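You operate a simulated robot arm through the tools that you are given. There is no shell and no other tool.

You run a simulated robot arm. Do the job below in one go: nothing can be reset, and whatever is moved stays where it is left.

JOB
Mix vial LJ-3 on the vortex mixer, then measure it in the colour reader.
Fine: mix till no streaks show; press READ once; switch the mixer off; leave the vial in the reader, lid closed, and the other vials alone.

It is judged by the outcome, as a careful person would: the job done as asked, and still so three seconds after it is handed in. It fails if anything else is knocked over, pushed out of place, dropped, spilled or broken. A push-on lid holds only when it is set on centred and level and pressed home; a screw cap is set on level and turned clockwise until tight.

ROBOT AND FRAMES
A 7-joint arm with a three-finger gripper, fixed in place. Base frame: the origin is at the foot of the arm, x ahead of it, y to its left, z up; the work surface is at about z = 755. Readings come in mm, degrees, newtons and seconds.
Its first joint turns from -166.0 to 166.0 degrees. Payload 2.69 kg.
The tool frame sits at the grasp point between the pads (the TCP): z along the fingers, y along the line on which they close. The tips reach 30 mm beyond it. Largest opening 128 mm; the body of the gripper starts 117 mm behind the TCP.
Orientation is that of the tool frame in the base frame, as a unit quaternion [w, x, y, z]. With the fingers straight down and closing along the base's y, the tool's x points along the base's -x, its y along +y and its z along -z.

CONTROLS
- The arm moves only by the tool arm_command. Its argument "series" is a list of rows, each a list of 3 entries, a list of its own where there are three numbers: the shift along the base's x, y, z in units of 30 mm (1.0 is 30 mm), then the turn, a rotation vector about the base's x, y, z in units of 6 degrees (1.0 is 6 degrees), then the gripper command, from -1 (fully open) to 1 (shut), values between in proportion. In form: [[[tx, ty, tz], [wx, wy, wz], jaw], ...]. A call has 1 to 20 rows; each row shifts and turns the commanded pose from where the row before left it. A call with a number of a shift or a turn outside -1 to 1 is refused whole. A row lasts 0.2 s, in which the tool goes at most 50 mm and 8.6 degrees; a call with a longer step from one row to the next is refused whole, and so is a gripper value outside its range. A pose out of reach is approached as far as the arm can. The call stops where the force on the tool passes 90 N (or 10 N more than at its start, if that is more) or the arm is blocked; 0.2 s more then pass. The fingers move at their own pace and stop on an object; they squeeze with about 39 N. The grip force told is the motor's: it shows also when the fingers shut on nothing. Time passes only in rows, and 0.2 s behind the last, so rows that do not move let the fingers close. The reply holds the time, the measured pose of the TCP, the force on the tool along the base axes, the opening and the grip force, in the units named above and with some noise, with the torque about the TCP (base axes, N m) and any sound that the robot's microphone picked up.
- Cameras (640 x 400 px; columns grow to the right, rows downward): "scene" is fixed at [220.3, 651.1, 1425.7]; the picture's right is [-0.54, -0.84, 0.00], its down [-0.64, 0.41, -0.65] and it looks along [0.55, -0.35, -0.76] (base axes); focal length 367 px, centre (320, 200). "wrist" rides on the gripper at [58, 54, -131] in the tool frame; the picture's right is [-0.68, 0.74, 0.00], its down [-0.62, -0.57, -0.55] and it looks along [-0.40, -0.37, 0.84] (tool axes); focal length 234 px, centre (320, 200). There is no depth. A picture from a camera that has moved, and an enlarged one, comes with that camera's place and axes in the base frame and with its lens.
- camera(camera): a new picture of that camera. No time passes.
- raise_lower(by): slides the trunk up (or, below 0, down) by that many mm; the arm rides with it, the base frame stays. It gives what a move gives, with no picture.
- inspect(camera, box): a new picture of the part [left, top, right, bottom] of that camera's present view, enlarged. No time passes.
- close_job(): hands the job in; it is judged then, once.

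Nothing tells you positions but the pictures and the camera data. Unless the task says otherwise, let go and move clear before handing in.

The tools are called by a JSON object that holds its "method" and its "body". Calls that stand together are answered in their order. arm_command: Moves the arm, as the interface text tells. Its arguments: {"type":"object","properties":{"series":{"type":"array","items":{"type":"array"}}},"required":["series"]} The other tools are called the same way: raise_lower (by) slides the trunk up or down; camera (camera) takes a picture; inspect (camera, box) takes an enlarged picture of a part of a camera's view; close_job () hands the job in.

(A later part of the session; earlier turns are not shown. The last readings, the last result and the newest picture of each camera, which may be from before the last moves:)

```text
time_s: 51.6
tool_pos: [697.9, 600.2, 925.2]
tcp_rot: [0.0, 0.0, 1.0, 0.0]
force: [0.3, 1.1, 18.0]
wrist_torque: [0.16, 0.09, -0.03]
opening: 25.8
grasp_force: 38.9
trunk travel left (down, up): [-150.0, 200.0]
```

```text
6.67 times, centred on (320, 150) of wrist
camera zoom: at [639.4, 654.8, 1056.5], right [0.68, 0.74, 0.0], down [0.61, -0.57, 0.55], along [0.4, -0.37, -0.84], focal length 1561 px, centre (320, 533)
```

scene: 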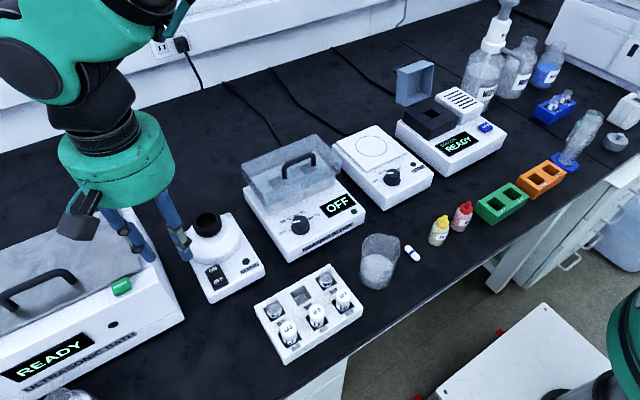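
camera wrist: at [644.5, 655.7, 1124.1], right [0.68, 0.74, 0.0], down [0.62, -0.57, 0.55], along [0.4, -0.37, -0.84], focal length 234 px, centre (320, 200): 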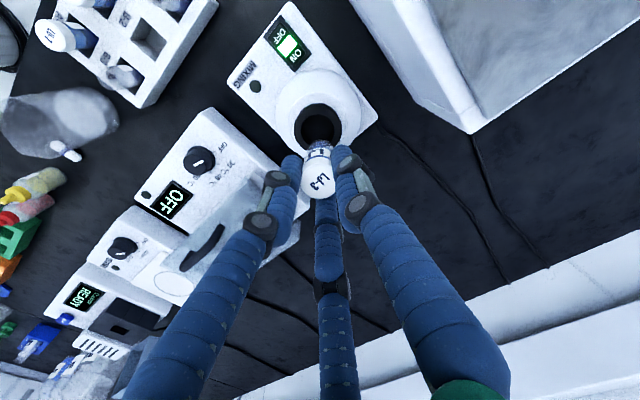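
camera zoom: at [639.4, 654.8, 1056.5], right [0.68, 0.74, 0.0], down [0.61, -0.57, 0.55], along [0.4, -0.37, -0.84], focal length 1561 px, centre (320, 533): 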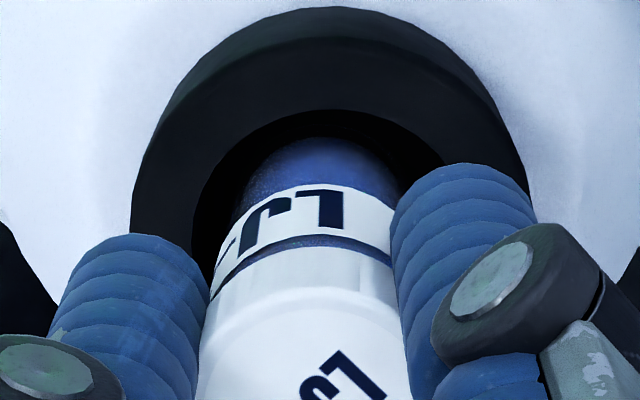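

The visible liquid looks more even already. I'll hold several more seconds for a full mix.

{"method": "arm_command", "body": {"series": [[[0, 0, 0], [0, 0, 0], 1], [[0, 0, 0], [0, 0, 0], 1], [[0, 0, 0], [0, 0, 0], 1], [[0, 0, 0], [0, 0, 0], 1], [[0, 0, 0], [0, 0, 0], 1], [[0, 0, 0], [0, 0, 0], 1], [[0, 0, 0], [0, 0, 0], 1], [[0, 0, 0], [0, 0, 0], 1], [[0, 0, 0], [0, 0, 0], 1], [[0, 0, 0], [0, 0, 0], 1], [[0, 0, 0], [0, 0, 0], 1], [[0, 0, 0], [0, 0, 0], 1], [[0, 0, 0], [0, 0, 0], 1], [[0, 0, 0], [0, 0, 0], 1], [[0, 0, 0], [0, 0, 0], 1], [[0, 0, 0], [0, 0, 0], 1], [[0, 0, 0], [0, 0, 0], 1], [[0, 0, 0], [0, 0, 0], 1], [[0, 0, 0], [0, 0, 0], 1], [[0, 0, 0], [0, 0, 0], 1]]}}

{"method": "inspect", "body": {"camera": "scene", "box": [190, 185, 240, 235]}}

{"method": "inspect", "body": {"camera": "scene", "box": [170, 180, 260, 290]}}

```text
time_s: 55.8
tool_pos: [698.2, 599.6, 924.6]
tcp_rot: [0.0, 0.001, 1.0, 0.0]
force: [-0.2, 0.3, 13.1]
wrist_torque: [0.04, 0.09, 0.01]
opening: 25.8
grasp_force: 39.2
trunk travel left (down, up): [-150.0, 200.0]
```

```text
8.00 times, centred on (215, 210) of scene
camera zoom: at [220.3, 651.1, 1425.7], right [-0.54, -0.84, 0.0], down [-0.64, 0.41, -0.65], along [0.55, -0.35, -0.76], focal length 2937 px, centre (1160, 120)
```

zoom: 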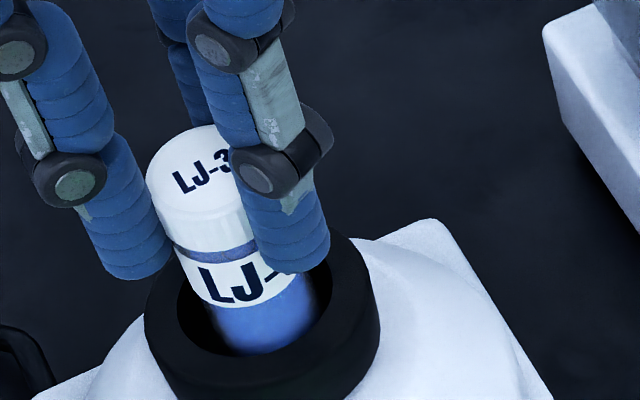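

```text
3.64 times, centred on (215, 235) of scene
camera zoom: at [220.3, 651.1, 1425.7], right [-0.54, -0.84, 0.0], down [-0.64, 0.41, -0.65], along [0.55, -0.35, -0.76], focal length 1335 px, centre (702, 73)
```

zoom: 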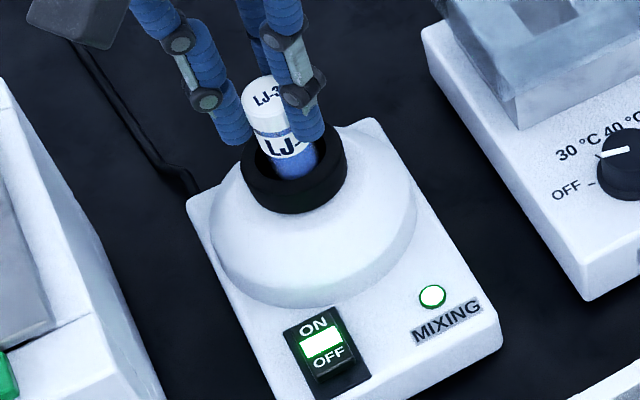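

It has mixed for about 7 s. I'll lift the vial above the cup and inspect the liquid for streaks.

{"method": "arm_command", "body": {"series": [[[0, 0, 0.2], [0, 0, 0], 1], [[0, 0, 0.4], [0, 0, 0], 1], [[0, 0, 0.5], [0, 0, 0], 1], [[0, 0, 0.5], [0, 0, 0], 1], [[0, 0, 0], [0, 0, 0], 1]]}}

{"method": "inspect", "body": {"camera": "scene", "box": [180, 165, 240, 225]}}

{"method": "inspect", "body": {"camera": "wrist", "box": [290, 120, 350, 180]}}

```text
time_s: 57.0
tool_pos: [697.0, 600.2, 973.8]
tcp_rot: [0.0, 0.0, 1.0, 0.0]
force: [0.3, -0.8, 0.8]
wrist_torque: [0.0, -0.01, -0.02]
opening: 25.6
grasp_force: 38.8
trunk travel left (down, up): [-150.0, 200.0]
```

```text
6.67 times, centred on (210, 195) of scene
camera zoom: at [220.3, 651.1, 1425.7], right [-0.54, -0.84, 0.0], down [-0.64, 0.41, -0.65], along [0.55, -0.35, -0.76], focal length 2447 px, centre (1053, 233)
```

zoom: 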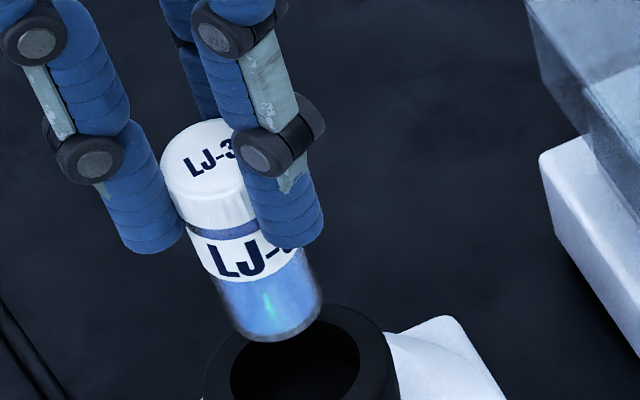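

```text
6.67 times, centred on (320, 150) of wrist
camera zoom: at [638.6, 655.0, 1105.0], right [0.68, 0.74, 0.0], down [0.62, -0.57, 0.55], along [0.4, -0.37, -0.84], focal length 1561 px, centre (320, 533)
```

zoom: 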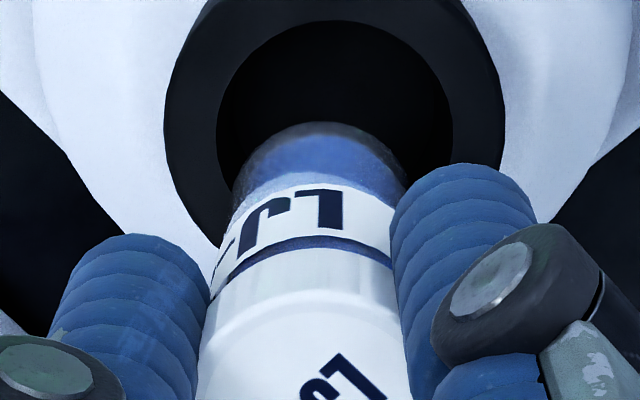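

{"method": "inspect", "body": {"camera": "scene", "box": [195, 195, 220, 220]}}

```text
16.00 times, centred on (208, 208) of scene
camera zoom: at [220.3, 651.1, 1425.7], right [-0.54, -0.84, 0.0], down [-0.64, 0.41, -0.65], along [0.55, -0.35, -0.76], focal length 5873 px, centre (2120, 80)
```

zoom: 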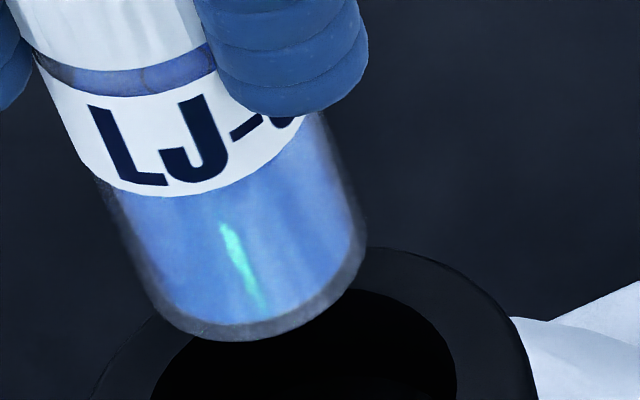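

The dark streaks are gone, and only a greenish glint remains, probably the switch lamp reflected in the glass. To be sure I'll put it back for another several seconds and compare.

{"method": "arm_command", "body": {"series": [[[0.02, 0, -0.5], [0, 0, 0], 1], [[0, 0, -0.5], [0, 0, 0], 1], [[0, 0, -0.4], [0, 0, 0], 1], [[0, 0, -0.12], [0, 0, 0], 1], [[0, 0, -0.1], [0, 0, 0], 1], [[0, 0, 0], [0, 0, 0], 1], [[0, 0, 0], [0, 0, 0], 1], [[0, 0, 0], [0, 0, 0], 1], [[0, 0, 0], [0, 0, 0], 1], [[0, 0, 0], [0, 0, 0], 1], [[0, 0, 0], [0, 0, 0], 1], [[0, 0, 0], [0, 0, 0], 1], [[0, 0, 0], [0, 0, 0], 1], [[0, 0, 0], [0, 0, 0], 1], [[0, 0, 0], [0, 0, 0], 1], [[0, 0, 0], [0, 0, 0], 1], [[0, 0, 0], [0, 0, 0], 1], [[0, 0, 0], [0, 0, 0], 1], [[0, 0, 0], [0, 0, 0], 1], [[0, 0, 0], [0, 0, 0], 1]]}}

{"method": "inspect", "body": {"camera": "scene", "box": [170, 180, 260, 290]}}

```text
time_s: 61.2
tool_pos: [698.2, 599.2, 924.6]
tcp_rot: [0.0, 0.0, 1.0, 0.0]
force: [0.4, 1.7, 18.3]
wrist_torque: [0.22, 0.05, -0.01]
opening: 25.5
grasp_force: 38.6
trunk travel left (down, up): [-150.0, 200.0]
```

```text
3.64 times, centred on (215, 235) of scene
camera zoom: at [220.3, 651.1, 1425.7], right [-0.54, -0.84, 0.0], down [-0.64, 0.41, -0.65], along [0.55, -0.35, -0.76], focal length 1335 px, centre (702, 73)
```

zoom: 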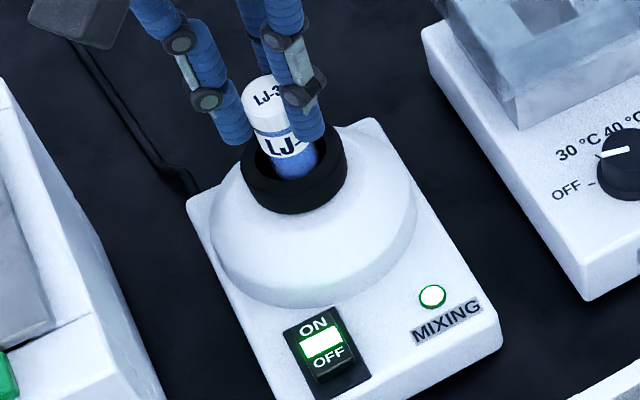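

{"method": "arm_command", "body": {"series": [[[0, 0, 0], [0, 0, 0], 1], [[0, 0, 0], [0, 0, 0], 1], [[0, 0, 0], [0, 0, 0], 1], [[0, 0, 0], [0, 0, 0], 1], [[0, 0, 0], [0, 0, 0], 1], [[0, 0, 0], [0, 0, 0], 1], [[0, 0, 0], [0, 0, 0], 1], [[0, 0, 0], [0, 0, 0], 1], [[0, 0, 0], [0, 0, 0], 1], [[0, 0, 0], [0, 0, 0], 1], [[0, 0, 0.2], [0, 0, 0], 1], [[0, 0, 0.4], [0, 0, 0], 1], [[0, 0, 0.5], [0, 0, 0], 1], [[0, 0, 0.6], [0, 0, 0], 1], [[0, 0, 0.7], [0, 0, 0], 1], [[0, 0, 0.3], [0, 0, 0], 1], [[0, 0, 0], [0, 0, 0], 1]]}}

{"method": "inspect", "body": {"camera": "scene", "box": [185, 165, 230, 210]}}

{"method": "inspect", "body": {"camera": "scene", "box": [170, 150, 260, 290]}}

```text
time_s: 64.8
tool_pos: [699.5, 602.1, 1001.9]
tcp_rot: [0.0, 0.002, 1.0, -0.001]
force: [0.6, 0.3, 0.4]
wrist_torque: [-0.01, 0.02, 0.01]
opening: 25.7
grasp_force: 38.9
trunk travel left (down, up): [-150.0, 200.0]
```

```text
8.89 times, centred on (208, 188) of scene
camera zoom: at [220.3, 651.1, 1425.7], right [-0.54, -0.84, 0.0], down [-0.64, 0.41, -0.65], along [0.55, -0.35, -0.76], focal length 3263 px, centre (1320, 311)
```

zoom: 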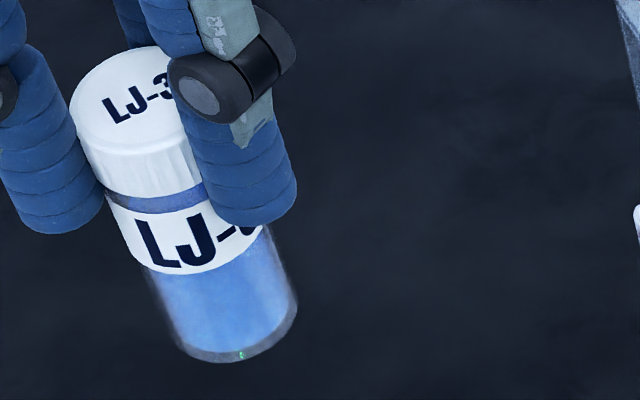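

```text
2.86 times, centred on (215, 220) of scene
camera zoom: at [220.3, 651.1, 1425.7], right [-0.54, -0.84, 0.0], down [-0.64, 0.41, -0.65], along [0.55, -0.35, -0.76], focal length 1049 px, centre (620, 143)
```

zoom: 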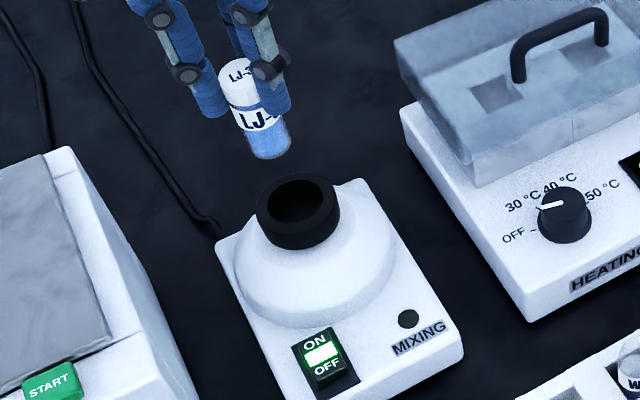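

The liquid is uniform with no streaks, and the green glint was only a reflection. I'll carry the vial up and over to the reader at a safe height (well centre about (730, −23)), leaving the mixer to be switched off after the vial is placed.

{"method": "arm_command", "body": {"series": [[[-0.2, -0.2, 0.8], [0, 0, 0], 1], [[-0.3, -0.9, 0.6], [0, 0, 0], 1], [[-0.3, -0.9, 0.6], [0, 0, 0], 1], [[-0.3, -0.9, 0.5], [0, 0, 0], 1], [[-0.3, -0.9, 0.4], [0, 0, 0], 1], [[-0.3, -0.9, 0], [0, 0, 0], 1], [[-0.3, -0.9, 0], [0, 0, 0], 1], [[-0.1, -0.95, 0], [0, 0, 0], 1], [[0.2, -0.95, 0], [0, 0, 0], 1], [[0.2, -0.95, 0], [0, 0, 0], 1], [[0.2, -0.95, 0], [0, 0, 0], 1]]}}

{"method": "arm_command", "body": {"series": [[[0.2, -0.95, 0], [0, 0, 0], 1], [[0.2, -0.95, 0], [0, 0, 0], 1], [[0.2, -0.95, 0], [0, 0, 0], 1], [[0.2, -0.95, 0], [0, 0, 0], 1], [[0.2, -0.95, 0], [0, 0, 0], 1], [[0.2, -0.95, 0], [0, 0, 0], 1], [[0.2, -0.95, 0], [0, 0, 0], 1], [[0.2, -0.8, 0], [0, 0, 0], 1], [[0, 0, 0], [0, 0, 0], 1]]}}

{"method": "camera", "body": {"camera": "wrist"}}

{"method": "camera", "body": {"camera": "scene"}}

```text
time_s: 67.2
tool_pos: [651.8, 316.9, 1092.6]
tcp_rot: [0.0, 0.001, 1.0, 0.001]
force: [0.6, -0.2, -1.4]
wrist_torque: [0.0, -0.01, 0.0]
opening: 25.5
grasp_force: 39.3
trunk travel left (down, up): [-150.0, 200.0]
```

```text
time_s: 69.2
tool_pos: [704.2, 96.4, 1092.5]
tcp_rot: [-0.001, 0.0, 1.0, 0.001]
force: [0.8, 0.0, -0.9]
wrist_torque: [-0.01, 0.0, -0.02]
opening: 25.5
grasp_force: 39.1
trunk travel left (down, up): [-150.0, 200.0]
```

```text
taken
camera wrist: at [645.1, 150.3, 1223.7], right [0.68, 0.74, 0.0], down [0.62, -0.57, 0.55], along [0.4, -0.37, -0.84], focal length 234 px, centre (320, 200)
```

wrist: 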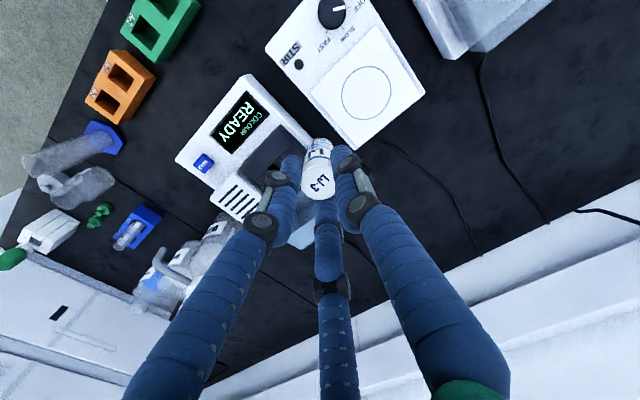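

```text
taken
```

scene: 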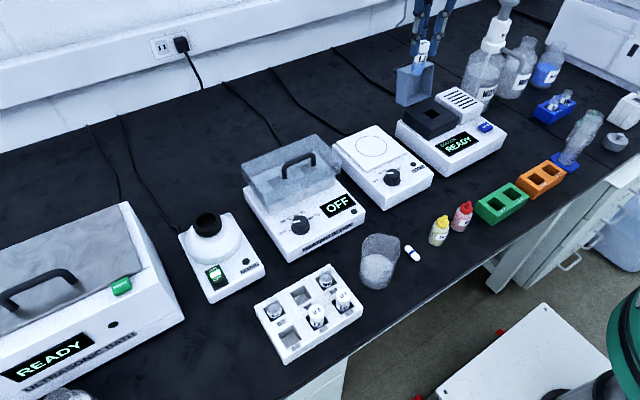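

I'll move over the well and come down partway to check alignment.

{"method": "arm_command", "body": {"series": [[[0.2, -0.9, 0], [0, 0, 0], 1], [[0.2, -0.9, 0], [0, 0, 0], 1], [[0.2, -0.9, 0], [0, 0, 0], 1], [[0.2, -0.9, 0], [0, 0, 0], 1], [[0.06, -0.38, 0], [0, 0, 0], 1], [[0, 0, -0.7], [0, 0, 0], 1], [[0, 0, -0.7], [0, 0, 0], 1], [[0, 0, -0.7], [0, 0, 0], 1], [[0, 0, -0.7], [0, 0, 0], 1], [[0, 0, 0], [0, 0, 0], 1]]}}

{"method": "inspect", "body": {"camera": "wrist", "box": [240, 60, 400, 200]}}

{"method": "inspect", "body": {"camera": "scene", "box": [390, 30, 490, 140]}}

```text
time_s: 71.4
tool_pos: [728.1, -25.9, 1009.0]
tcp_rot: [-0.001, 0.001, 1.0, 0.0]
force: [0.2, -0.6, -0.8]
wrist_torque: [0.0, 0.03, 0.02]
opening: 25.9
grasp_force: 38.9
trunk travel left (down, up): [-150.0, 200.0]
```

```text
2.86 times, centred on (320, 130) of wrist
camera zoom: at [670.4, 28.6, 1139.9], right [0.68, 0.74, 0.0], down [0.62, -0.57, 0.55], along [0.4, -0.37, -0.84], focal length 669 px, centre (320, 400)
```

zoom: 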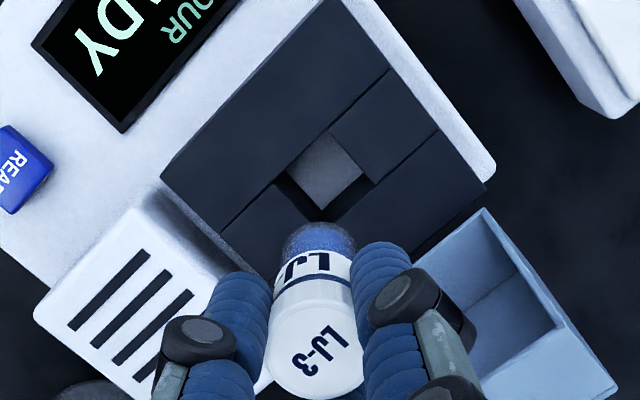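

```text
3.64 times, centred on (440, 85) of scene
camera zoom: at [220.3, 651.1, 1425.7], right [-0.54, -0.84, 0.0], down [-0.64, 0.41, -0.65], along [0.55, -0.35, -0.76], focal length 1335 px, centre (-116, 618)
```

zoom: 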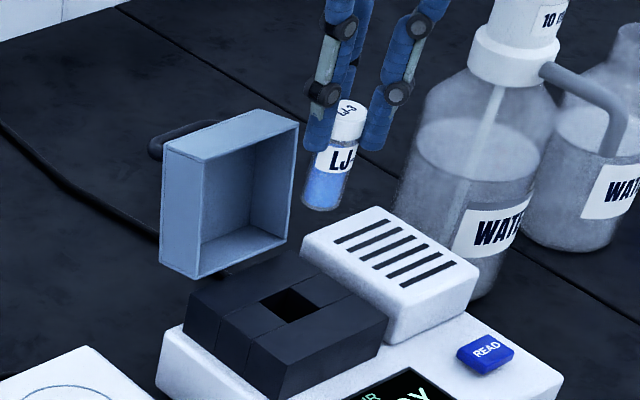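

The well's centre is about 5 mm toward +y from the vial axis. I'll shift and lower to just above the well.

{"method": "arm_command", "body": {"series": [[[0.02, 0.17, -0.4], [0, 0, 0], 1], [[0, 0, -0.6], [0, 0, 0], 1], [[0, 0, -0.6], [0, 0, 0], 1], [[0, 0, -0.4], [0, 0, 0], 1], [[0, 0, 0], [0, 0, 0], 1]]}}

{"method": "inspect", "body": {"camera": "wrist", "box": [260, 90, 380, 200]}}

{"method": "inspect", "body": {"camera": "scene", "box": [400, 50, 480, 130]}}

```text
time_s: 72.6
tool_pos: [727.4, -19.1, 947.8]
tcp_rot: [0.0, 0.001, 1.0, 0.0]
force: [0.7, 0.0, -0.9]
wrist_torque: [0.01, 0.01, -0.05]
opening: 25.4
grasp_force: 39.0
trunk travel left (down, up): [-150.0, 200.0]
```

```text
3.64 times, centred on (320, 145) of wrist
camera zoom: at [670.0, 35.1, 1080.2], right [0.68, 0.74, 0.0], down [0.61, -0.57, 0.55], along [0.4, -0.37, -0.84], focal length 852 px, centre (320, 400)
```

zoom: 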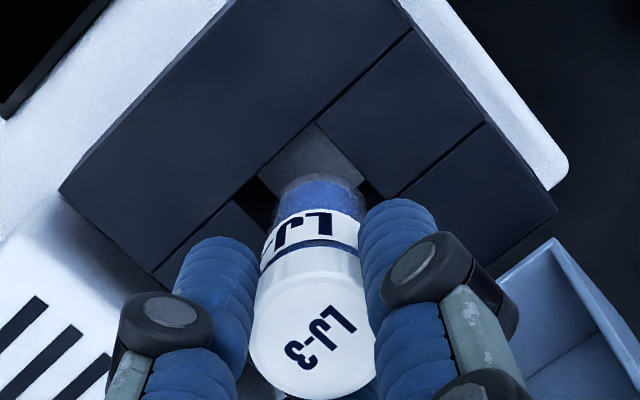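

```text
5.00 times, centred on (440, 90) of scene
camera zoom: at [220.3, 651.1, 1425.7], right [-0.54, -0.84, 0.0], down [-0.64, 0.41, -0.65], along [0.55, -0.35, -0.76], focal length 1835 px, centre (-280, 750)
```

zoom: 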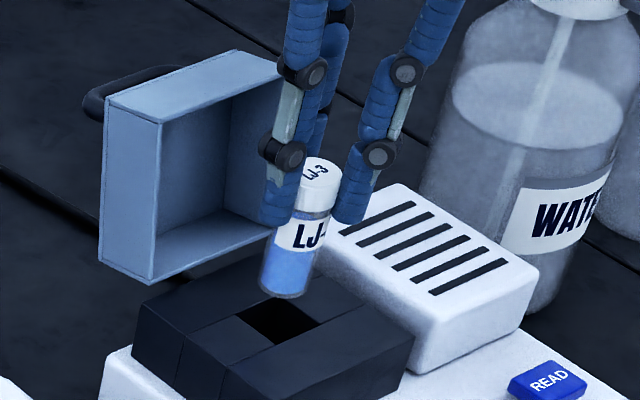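

{"method": "arm_command", "body": {"series": [[[0, -0.04, -0.2], [0, 0, 0], 1], [[0, 0, -0.2], [0, 0, 0], 1], [[0, 0, 0], [0, 0, 0], 1]]}}

{"method": "inspect", "body": {"camera": "wrist", "box": [270, 100, 370, 200]}}

{"method": "inspect", "body": {"camera": "scene", "box": [410, 70, 460, 125]}}

```text
time_s: 73.4
tool_pos: [728.7, -21.6, 935.5]
tcp_rot: [0.0, 0.0, 1.0, 0.0]
force: [0.0, -0.2, 0.2]
wrist_torque: [-0.02, -0.03, 0.0]
opening: 25.7
grasp_force: 39.2
trunk travel left (down, up): [-150.0, 200.0]
```

```text
4.00 times, centred on (320, 150) of wrist
camera zoom: at [670.5, 33.1, 1067.4], right [0.68, 0.74, 0.0], down [0.62, -0.57, 0.55], along [0.4, -0.37, -0.84], focal length 937 px, centre (320, 400)
```

zoom: 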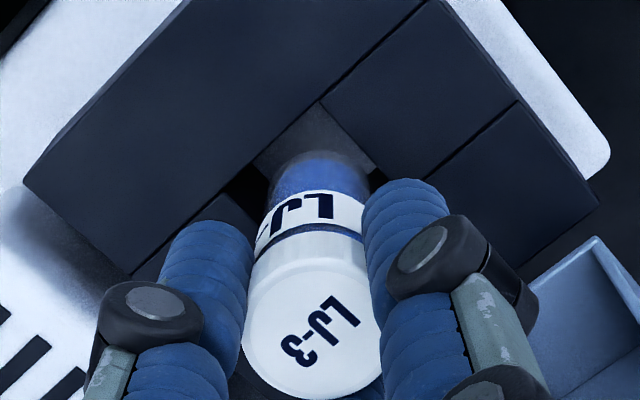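

```text
7.27 times, centred on (435, 98) of scene
camera zoom: at [220.3, 651.1, 1425.7], right [-0.54, -0.84, 0.0], down [-0.64, 0.41, -0.65], along [0.55, -0.35, -0.76], focal length 2670 px, centre (-516, 946)
```

zoom: 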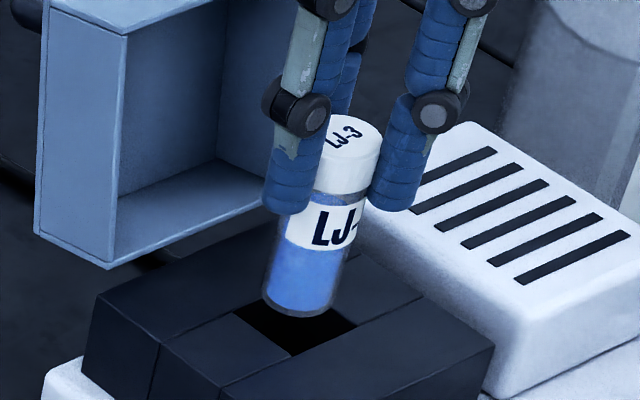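

The vial is aligned with the well in both views. I'll lower it in slowly, watching for contact.

{"method": "arm_command", "body": {"series": [[[0, 0, -0.13], [0, 0, 0], 1], [[0, 0, -0.13], [0, 0, 0], 1], [[0, 0, -0.13], [0, 0, 0], 1], [[0, 0, -0.13], [0, 0, 0], 1], [[0, 0, 0], [0, 0, 0], 1]]}}

{"method": "inspect", "body": {"camera": "scene", "box": [410, 70, 460, 125]}}

```text
time_s: 74.6
tool_pos: [729.3, -20.9, 921.7]
tcp_rot: [0.003, 0.001, 1.0, 0.0]
force: [4.2, -10.1, 29.2]
wrist_torque: [-0.32, -0.26, -0.02]
opening: 25.7
grasp_force: 38.9
trunk travel left (down, up): [-150.0, 200.0]
```

```text
7.27 times, centred on (435, 98) of scene
camera zoom: at [220.3, 651.1, 1425.7], right [-0.54, -0.84, 0.0], down [-0.64, 0.41, -0.65], along [0.55, -0.35, -0.76], focal length 2670 px, centre (-516, 946)
```

zoom: 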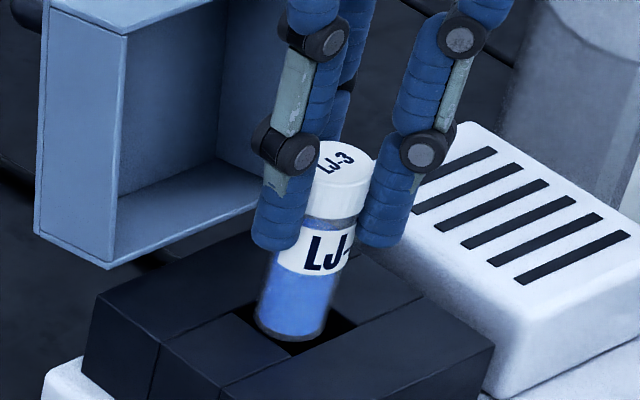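

It touched the rim: the side force (+x, −y) says the vial is too far toward +y. I'll back up, shift and retry.

{"method": "arm_command", "body": {"series": [[[0, 0, 0.3], [0, 0, 0], 1], [[0.05, -0.1, 0], [0, 0, 0], 1], [[0, 0, 0], [0, 0, 0], 1]]}}

{"method": "inspect", "body": {"camera": "scene", "box": [410, 70, 460, 125]}}

{"method": "inspect", "body": {"camera": "wrist", "box": [280, 110, 360, 190]}}

```text
time_s: 75.4
tool_pos: [729.9, -25.0, 926.8]
tcp_rot: [-0.001, 0.001, 1.0, 0.0]
force: [-0.4, 1.1, -0.7]
wrist_torque: [-0.03, 0.02, -0.01]
opening: 25.4
grasp_force: 39.2
trunk travel left (down, up): [-150.0, 200.0]
```

```text
7.27 times, centred on (435, 98) of scene
camera zoom: at [220.3, 651.1, 1425.7], right [-0.54, -0.84, 0.0], down [-0.64, 0.41, -0.65], along [0.55, -0.35, -0.76], focal length 2670 px, centre (-516, 946)
```

zoom: 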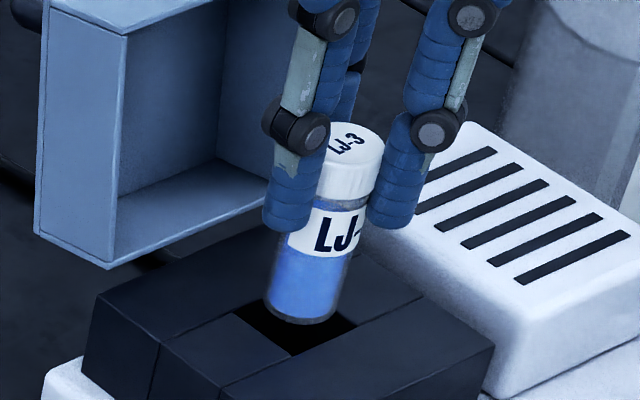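

```text
5.00 times, centred on (320, 150) of wrist
camera zoom: at [671.1, 30.1, 1059.2], right [0.68, 0.74, 0.0], down [0.62, -0.57, 0.55], along [0.4, -0.37, -0.84], focal length 1171 px, centre (320, 450)
```

zoom: 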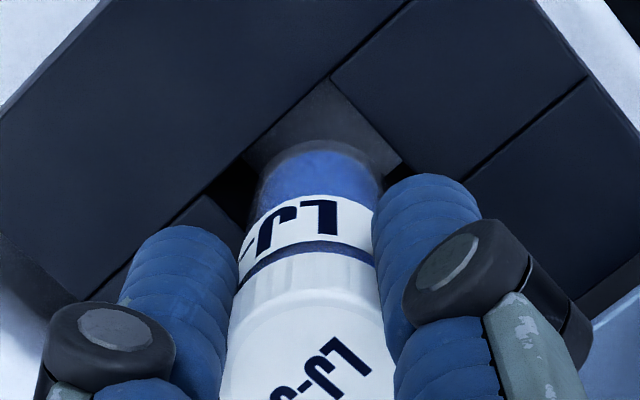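

{"method": "arm_command", "body": {"series": [[[0.05, 0.03, -0.1], [0, 0, 0], 1], [[0, 0, -0.1], [0, 0, 0], 1], [[0, 0, -0.1], [0, 0, 0], 1], [[0, 0, 0], [0, 0, 0], 1]]}}

{"method": "inspect", "body": {"camera": "scene", "box": [410, 70, 460, 125]}}

```text
time_s: 76.4
tool_pos: [731.9, -23.8, 920.7]
tcp_rot: [0.0, 0.001, 1.0, 0.001]
force: [0.7, 0.8, 0.3]
wrist_torque: [-0.02, -0.03, -0.01]
opening: 25.3
grasp_force: 39.0
trunk travel left (down, up): [-150.0, 200.0]
```

```text
7.27 times, centred on (435, 98) of scene
camera zoom: at [220.3, 651.1, 1425.7], right [-0.54, -0.84, 0.0], down [-0.64, 0.41, -0.65], along [0.55, -0.35, -0.76], focal length 2670 px, centre (-516, 946)
```

zoom: 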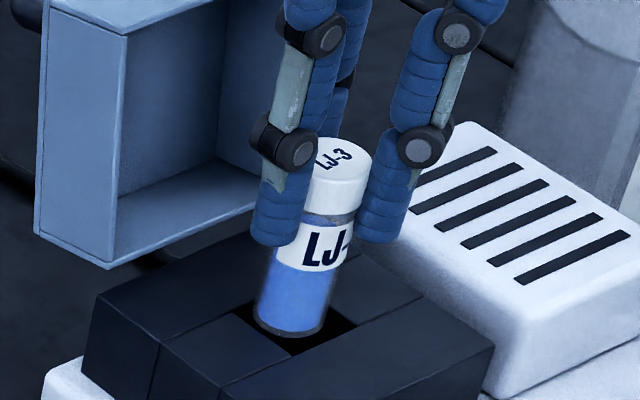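

{"method": "arm_command", "body": {"series": [[[0, 0, -0.1], [0, 0, 0], 1], [[0, 0, -0.1], [0, 0, 0], 1], [[0, 0, 0], [0, 0, 0], 1]]}}

{"method": "inspect", "body": {"camera": "scene", "box": [410, 70, 460, 125]}}

```text
time_s: 77.2
tool_pos: [730.4, -22.4, 915.4]
tcp_rot: [0.0, 0.001, 1.0, 0.001]
force: [0.1, 0.1, 0.6]
wrist_torque: [0.01, 0.0, -0.01]
opening: 25.2
grasp_force: 38.8
trunk travel left (down, up): [-150.0, 200.0]
```

```text
7.27 times, centred on (435, 98) of scene
camera zoom: at [220.3, 651.1, 1425.7], right [-0.54, -0.84, 0.0], down [-0.64, 0.41, -0.65], along [0.55, -0.35, -0.76], focal length 2670 px, centre (-516, 946)
```

zoom: 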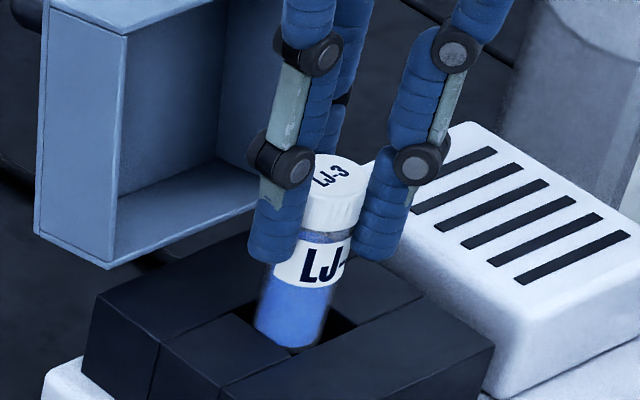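

{"method": "arm_command", "body": {"series": [[[0, 0, -0.1], [0, 0, 0], 1], [[0, 0, -0.1], [0, 0, 0], 1], [[0, 0, -0.1], [0, 0, 0], 1], [[0, 0, 0], [0, 0, 0], 1]]}}

{"method": "inspect", "body": {"camera": "scene", "box": [410, 70, 460, 125]}}

```text
time_s: 78.2
tool_pos: [731.2, -22.5, 906.0]
tcp_rot: [0.0, 0.0, 1.0, 0.0]
force: [-1.3, -1.5, 0.0]
wrist_torque: [-0.09, 0.01, 0.02]
opening: 25.0
grasp_force: 38.6
trunk travel left (down, up): [-150.0, 200.0]
```

```text
7.27 times, centred on (435, 98) of scene
camera zoom: at [220.3, 651.1, 1425.7], right [-0.54, -0.84, 0.0], down [-0.64, 0.41, -0.65], along [0.55, -0.35, -0.76], focal length 2670 px, centre (-516, 946)
```

zoom: 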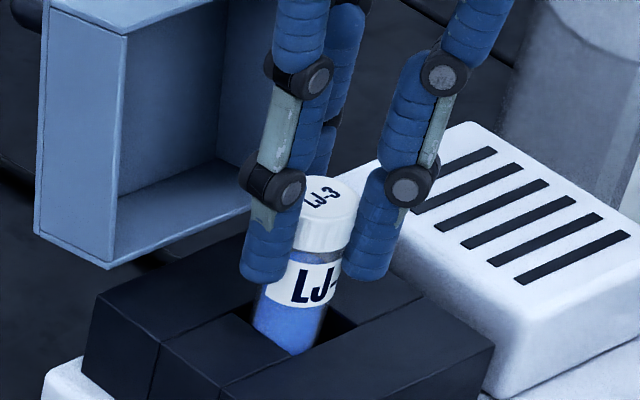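

The vial is going into the well cleanly. I'll continue.

{"method": "arm_command", "body": {"series": [[[0, 0.02, -0.1], [0, 0, 0], 1], [[0, 0, -0.1], [0, 0, 0], 1], [[0, 0, -0.1], [0, 0, 0], 1], [[0, 0, 0], [0, 0, 0], 1]]}}

{"method": "inspect", "body": {"camera": "scene", "box": [410, 70, 460, 125]}}

```text
time_s: 79.2
tool_pos: [731.0, -22.0, 897.5]
tcp_rot: [0.0, 0.0, 1.0, 0.0]
force: [0.1, -3.4, -0.6]
wrist_torque: [-0.18, -0.03, 0.02]
opening: 25.2
grasp_force: 39.0
trunk travel left (down, up): [-150.0, 200.0]
```

```text
7.27 times, centred on (435, 98) of scene
camera zoom: at [220.3, 651.1, 1425.7], right [-0.54, -0.84, 0.0], down [-0.64, 0.41, -0.65], along [0.55, -0.35, -0.76], focal length 2670 px, centre (-516, 946)
```

zoom: 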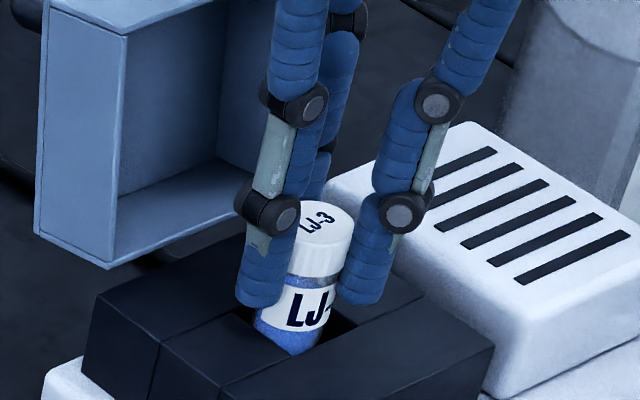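

{"method": "arm_command", "body": {"series": [[[0, -0.03, -0.1], [0, 0, 0], 1], [[0, 0, -0.1], [0, 0, 0], 1], [[0, 0, -0.1], [0, 0, 0], 1], [[0, 0, 0], [0, 0, 0], 1]]}}

{"method": "inspect", "body": {"camera": "scene", "box": [410, 70, 460, 125]}}

{"method": "inspect", "body": {"camera": "wrist", "box": [270, 100, 370, 200]}}

```text
time_s: 80.2
tool_pos: [730.2, -24.3, 888.3]
tcp_rot: [0.0, 0.001, 1.0, 0.0]
force: [-0.3, -0.5, -0.7]
wrist_torque: [0.0, -0.02, 0.02]
opening: 25.4
grasp_force: 39.4
trunk travel left (down, up): [-150.0, 200.0]
```

```text
7.27 times, centred on (435, 98) of scene
camera zoom: at [220.3, 651.1, 1425.7], right [-0.54, -0.84, 0.0], down [-0.64, 0.41, -0.65], along [0.55, -0.35, -0.76], focal length 2670 px, centre (-516, 946)
```

zoom: 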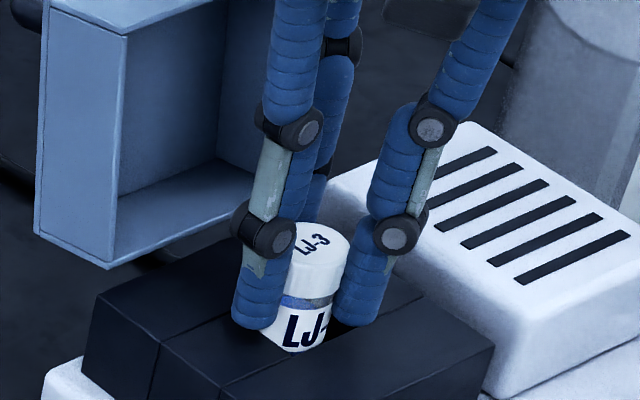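

```text
4.00 times, centred on (320, 150) of wrist
camera zoom: at [672.2, 31.7, 1019.2], right [0.68, 0.74, 0.0], down [0.62, -0.57, 0.55], along [0.4, -0.37, -0.84], focal length 937 px, centre (320, 400)
```

zoom: 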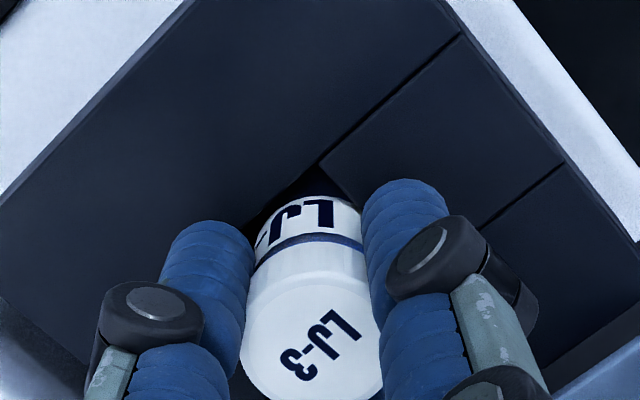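

{"method": "arm_command", "body": {"series": [[[0, 0, -0.08], [0, 0, 0], 1], [[0, 0, -0.08], [0, 0, 0], 1], [[0, 0, 0], [0, 0, 0], 1]]}}

{"method": "inspect", "body": {"camera": "scene", "box": [410, 70, 460, 125]}}

```text
time_s: 81.0
tool_pos: [732.8, -22.2, 885.7]
tcp_rot: [0.003, 0.002, 1.0, -0.001]
force: [-3.2, -1.4, 29.8]
wrist_torque: [0.02, 0.22, 0.0]
opening: 25.1
grasp_force: 38.3
trunk travel left (down, up): [-150.0, 200.0]
```

```text
7.27 times, centred on (435, 98) of scene
camera zoom: at [220.3, 651.1, 1425.7], right [-0.54, -0.84, 0.0], down [-0.64, 0.41, -0.65], along [0.55, -0.35, -0.76], focal length 2670 px, centre (-516, 946)
```

zoom: 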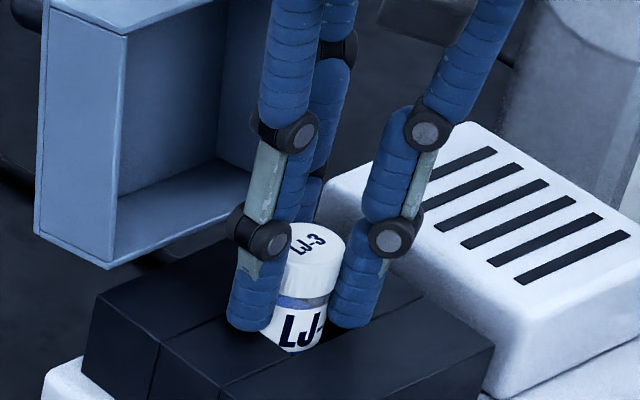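

The vial has seated on the well floor (30 N upward force). I'll relax the press and release gently.

{"method": "arm_command", "body": {"series": [[[0, 0, 0.06], [0, 0, 0], 1], [[0, 0, 0], [0, 0, 0], 1], [[0, 0, 0], [0, 0, 0], 0.55], [[0, 0, 0], [0, 0, 0], 0.45], [[0, 0, 0], [0, 0, 0], 0.35], [[0, 0, 0], [0, 0, 0], 0.3]]}}

{"method": "inspect", "body": {"camera": "scene", "box": [410, 70, 460, 125]}}

{"method": "inspect", "body": {"camera": "wrist", "box": [270, 100, 370, 200]}}

```text
time_s: 82.4
tool_pos: [731.6, -24.2, 883.9]
tcp_rot: [0.0, 0.001, 1.0, 0.0]
force: [-0.2, -0.7, -0.4]
wrist_torque: [0.02, 0.01, -0.01]
opening: 44.9
grasp_force: 0.0
trunk travel left (down, up): [-150.0, 200.0]
```

```text
7.27 times, centred on (435, 98) of scene
camera zoom: at [220.3, 651.1, 1425.7], right [-0.54, -0.84, 0.0], down [-0.64, 0.41, -0.65], along [0.55, -0.35, -0.76], focal length 2670 px, centre (-516, 946)
```

zoom: 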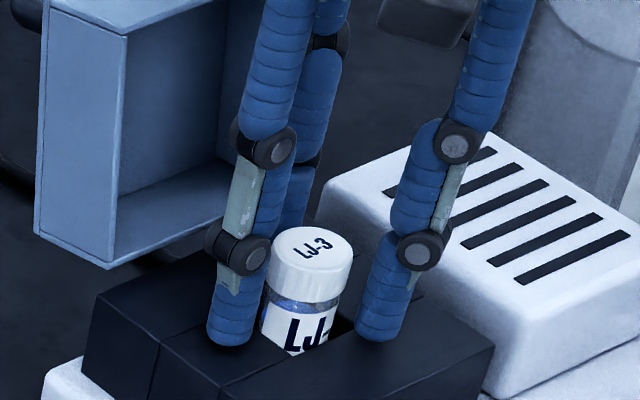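

```text
4.00 times, centred on (320, 150) of wrist
camera zoom: at [673.5, 31.4, 1015.7], right [0.68, 0.74, 0.0], down [0.62, -0.57, 0.55], along [0.4, -0.37, -0.84], focal length 937 px, centre (320, 400)
```

zoom: 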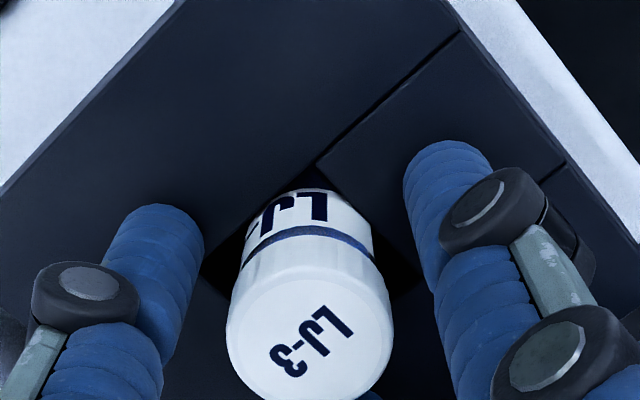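

LJ-3 stands in the well. I'll raise straight up, then go behind the open lid with yaw −90° to take the handle again.

{"method": "arm_command", "body": {"series": [[[0, 0, 0.4], [0, 0, 0], 0.3], [[0, 0, 0.9], [0, 0, 0], 0.3], [[0, 0, 1], [0, 0, 0], 0.3], [[0, 0, 1], [0, 0, 0], 0.3], [[0, 0, 1], [0, 0, 0], 0.3], [[0, 0, 0.5], [0, 0, 0], 0.3]]}}

{"method": "inspect", "body": {"camera": "scene", "box": [390, 50, 490, 150]}}

```text
time_s: 83.8
tool_pos: [730.9, -24.0, 1029.6]
tcp_rot: [0.0, 0.001, 1.0, 0.0]
force: [-0.1, 0.5, -1.0]
wrist_torque: [0.0, 0.03, 0.01]
opening: 44.9
grasp_force: 0.2
trunk travel left (down, up): [-150.0, 200.0]
```

```text
4.00 times, centred on (440, 100) of scene
camera zoom: at [220.3, 651.1, 1425.7], right [-0.54, -0.84, 0.0], down [-0.64, 0.41, -0.65], along [0.55, -0.35, -0.76], focal length 1468 px, centre (-160, 600)
```

zoom: 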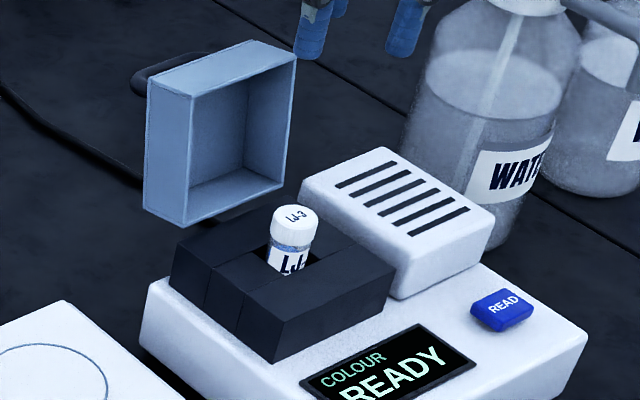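

The vial is upright and well inside the lid's height. Now I'll move behind the lid to above its handle.

{"method": "arm_command", "body": {"series": [[[0.29, 0, 0], [0, 0, -1], 0.6], [[0.29, 0, 0], [0, 0, -1], 0.6], [[0.29, 0, 0], [0, 0, -1], 0.6], [[0.29, 0, 0], [0, 0, -1], 0.6], [[0.29, 0, 0], [0, 0, -1], 0.6], [[0.29, 0, 0], [0, 0, -1], 0.6], [[0.29, 0, 0], [0, 0, -1], 0.6], [[0.29, 0, 0], [0, 0, -1], 0.6], [[0.29, 0, 0], [0, 0, -1], 0.6], [[0.29, 0, 0], [0, 0, -1], 0.6], [[0.29, 0, 0], [0, 0, -1], 0.6], [[0.29, 0, 0], [0, 0, -1], 0.6], [[0.29, 0, 0], [0, 0, -1], 0.6], [[0.29, 0, 0], [0, 0, -1], 0.6], [[0.29, 0, 0], [0, 0, -1], 0.6]]}}

{"method": "inspect", "body": {"camera": "wrist", "box": [240, 60, 400, 220]}}

{"method": "inspect", "body": {"camera": "scene", "box": [390, 20, 490, 130]}}

```text
time_s: 87.0
tool_pos: [861.9, -23.4, 1028.9]
tcp_rot: [0.0, 0.708, 0.706, 0.0]
force: [-0.1, 0.2, 0.3]
wrist_torque: [0.01, 0.0, -0.02]
opening: 25.6
grasp_force: 0.1
trunk travel left (down, up): [-150.0, 200.0]
```

```text
2.50 times, centred on (320, 140) of wrist
camera zoom: at [915.1, 36.1, 1161.0], right [0.73, -0.68, 0.0], down [-0.57, -0.61, 0.55], along [-0.37, -0.4, -0.84], focal length 585 px, centre (320, 350)
```

zoom: 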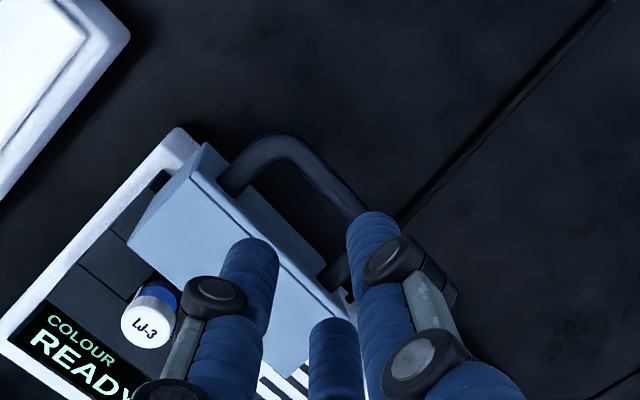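

```text
3.64 times, centred on (440, 75) of scene
camera zoom: at [220.3, 651.1, 1425.7], right [-0.54, -0.84, 0.0], down [-0.64, 0.41, -0.65], along [0.55, -0.35, -0.76], focal length 1335 px, centre (-116, 654)
```

zoom: 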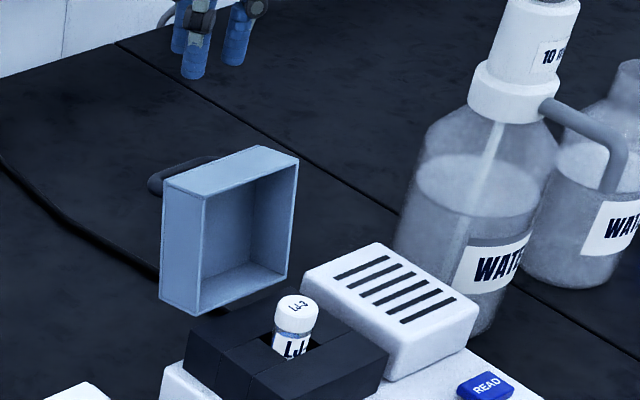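

The handle is where expected, about 3 mm ahead of the tool axis as before. I'll descend over it, slowing near the bar.

{"method": "arm_command", "body": {"series": [[[0, -0.03, -0.8], [0, 0, 0], 0.6], [[0, 0, -0.8], [0, 0, 0], 0.6], [[0, 0, -0.7], [0, 0, 0], 0.6], [[0, 0, -0.2], [0, 0, 0], 0.6], [[0, 0, 0], [0, 0, 0], 0.6]]}}

{"method": "inspect", "body": {"camera": "wrist", "box": [240, 60, 400, 220]}}

```text
time_s: 88.2
tool_pos: [862.0, -24.4, 954.1]
tcp_rot: [0.0, 0.707, 0.707, 0.0]
force: [0.1, -0.6, 0.5]
wrist_torque: [0.02, 0.0, -0.01]
opening: 25.3
grasp_force: 0.0
trunk travel left (down, up): [-150.0, 200.0]
```

```text
2.50 times, centred on (320, 140) of wrist
camera zoom: at [915.9, 35.4, 1084.1], right [0.74, -0.68, 0.0], down [-0.57, -0.61, 0.55], along [-0.37, -0.4, -0.84], focal length 585 px, centre (320, 350)
```

zoom: 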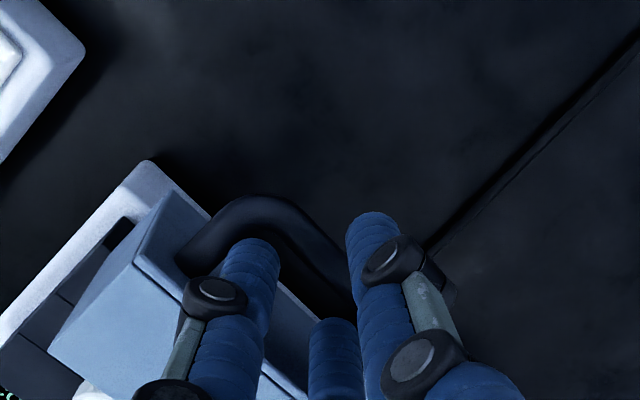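

{"method": "arm_command", "body": {"series": [[[0, -0.02, -0.25], [0, 0, 0], 0.6], [[0, 0, -0.25], [0, 0, 0], 0.6], [[0, 0, -0.25], [0, 0, 0], 0.6], [[0, 0, 0], [0, 0, 0], 0.6]]}}

{"method": "inspect", "body": {"camera": "wrist", "box": [240, 60, 400, 220]}}

{"method": "inspect", "body": {"camera": "scene", "box": [390, 35, 490, 145]}}

```text
time_s: 89.2
tool_pos: [861.0, -24.6, 930.5]
tcp_rot: [0.001, 0.708, 0.706, -0.001]
force: [-2.5, -0.7, 1.3]
wrist_torque: [0.02, 0.06, 0.05]
opening: 24.8
grasp_force: 0.0
trunk travel left (down, up): [-150.0, 200.0]
```

```text
2.50 times, centred on (320, 140) of wrist
camera zoom: at [914.9, 35.2, 1062.1], right [0.74, -0.68, 0.0], down [-0.57, -0.62, 0.55], along [-0.37, -0.4, -0.84], focal length 585 px, centre (320, 350)
```

zoom: 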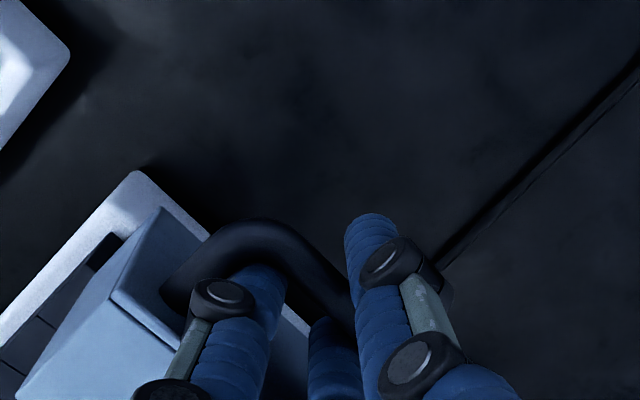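

```text
3.64 times, centred on (440, 90) of scene
camera zoom: at [220.3, 651.1, 1425.7], right [-0.54, -0.84, 0.0], down [-0.64, 0.41, -0.65], along [0.55, -0.35, -0.76], focal length 1335 px, centre (-116, 600)
```

zoom: 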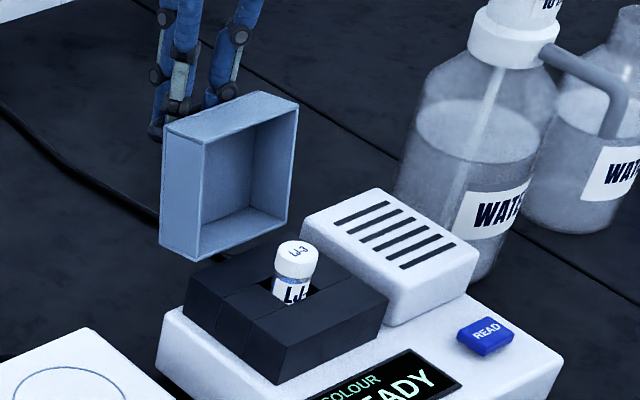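

The fingers are around the bar. I'll go down to the former grip height and close.

{"method": "arm_command", "body": {"series": [[[0, 0, -0.15], [0, 0, 0], 0.6], [[0, 0, -0.15], [0, 0, 0], 0.6], [[0, 0, -0.1], [0, 0, 0], 0.6], [[0, 0, 0], [0, 0, 0], 0.8], [[0, 0, 0], [0, 0, 0], 1], [[0, 0, 0], [0, 0, 0], 1], [[0, 0, 0], [0, 0, 0], 1]]}}

{"method": "inspect", "body": {"camera": "scene", "box": [390, 35, 490, 145]}}

```text
time_s: 90.8
tool_pos: [860.3, -25.1, 920.7]
tcp_rot: [0.001, 0.708, 0.706, 0.001]
force: [-6.9, -6.1, 7.8]
wrist_torque: [-0.17, -0.03, 0.15]
opening: 17.5
grasp_force: 42.8
trunk travel left (down, up): [-150.0, 200.0]
```

```text
3.64 times, centred on (440, 90) of scene
camera zoom: at [220.3, 651.1, 1425.7], right [-0.54, -0.84, 0.0], down [-0.64, 0.41, -0.65], along [0.55, -0.35, -0.76], focal length 1335 px, centre (-116, 600)
```

zoom: 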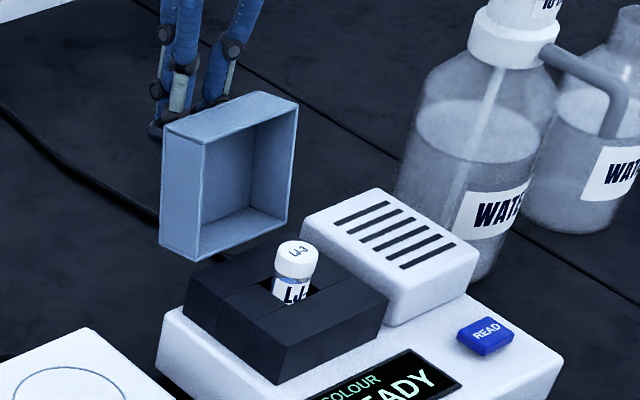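

The handle is gripped again. I'll swing the lid back along the fitted arc (centre about x 774, z 860, radius 106) in stages.

{"method": "arm_command", "body": {"series": [[[-0.227, 0, 0.29], [0, 0, 0], 1], [[-0.257, 0, 0.267], [0, 0, 0], 1], [[-0.283, 0, 0.233], [0, 0, 0], 1], [[0, 0, 0], [0, 0, 0], 1]]}}

{"method": "inspect", "body": {"camera": "scene", "box": [390, 35, 490, 145]}}

```text
time_s: 91.8
tool_pos: [838.7, -24.7, 943.3]
tcp_rot: [0.0, 0.708, 0.706, 0.0]
force: [0.0, -6.7, -0.5]
wrist_torque: [-0.03, 0.04, 0.02]
opening: 17.5
grasp_force: 42.7
trunk travel left (down, up): [-150.0, 200.0]
```

```text
3.64 times, centred on (440, 90) of scene
camera zoom: at [220.3, 651.1, 1425.7], right [-0.54, -0.84, 0.0], down [-0.64, 0.41, -0.65], along [0.55, -0.35, -0.76], focal length 1335 px, centre (-116, 600)
```

zoom: 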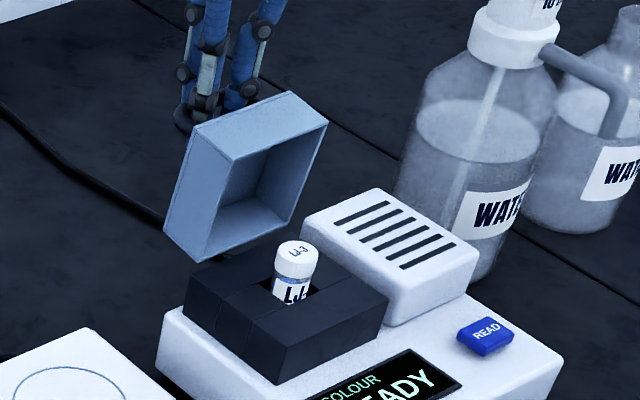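

The lid is coming forward smoothly with low forces, so I'll continue.

{"method": "arm_command", "body": {"series": [[[-0.307, 0, 0.207], [0, 0, 0], 1], [[-0.323, 0, 0.173], [0, 0, 0], 1], [[-0.343, 0, 0.137], [0, 0, 0], 1], [[-0.353, 0, 0.1], [0, 0, 0], 1], [[0, 0, 0], [0, 0, 0], 1]]}}

{"method": "inspect", "body": {"camera": "scene", "box": [390, 35, 490, 145]}}

```text
time_s: 93.0
tool_pos: [798.1, -24.9, 961.2]
tcp_rot: [0.001, 0.708, 0.707, 0.001]
force: [0.0, 5.1, 7.2]
wrist_torque: [0.2, 0.01, 0.05]
opening: 17.6
grasp_force: 42.7
trunk travel left (down, up): [-150.0, 200.0]
```

```text
3.64 times, centred on (440, 90) of scene
camera zoom: at [220.3, 651.1, 1425.7], right [-0.54, -0.84, 0.0], down [-0.64, 0.41, -0.65], along [0.55, -0.35, -0.76], focal length 1335 px, centre (-116, 600)
```

zoom: 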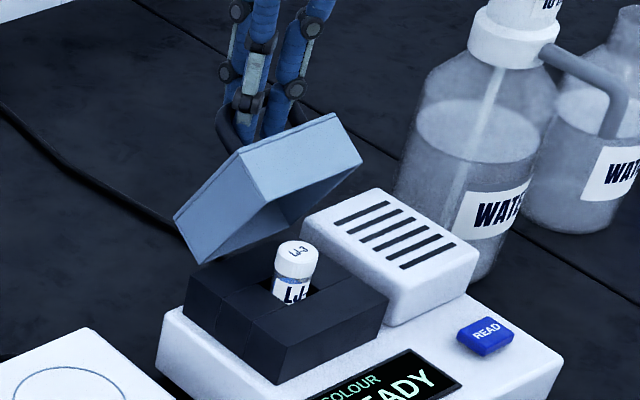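

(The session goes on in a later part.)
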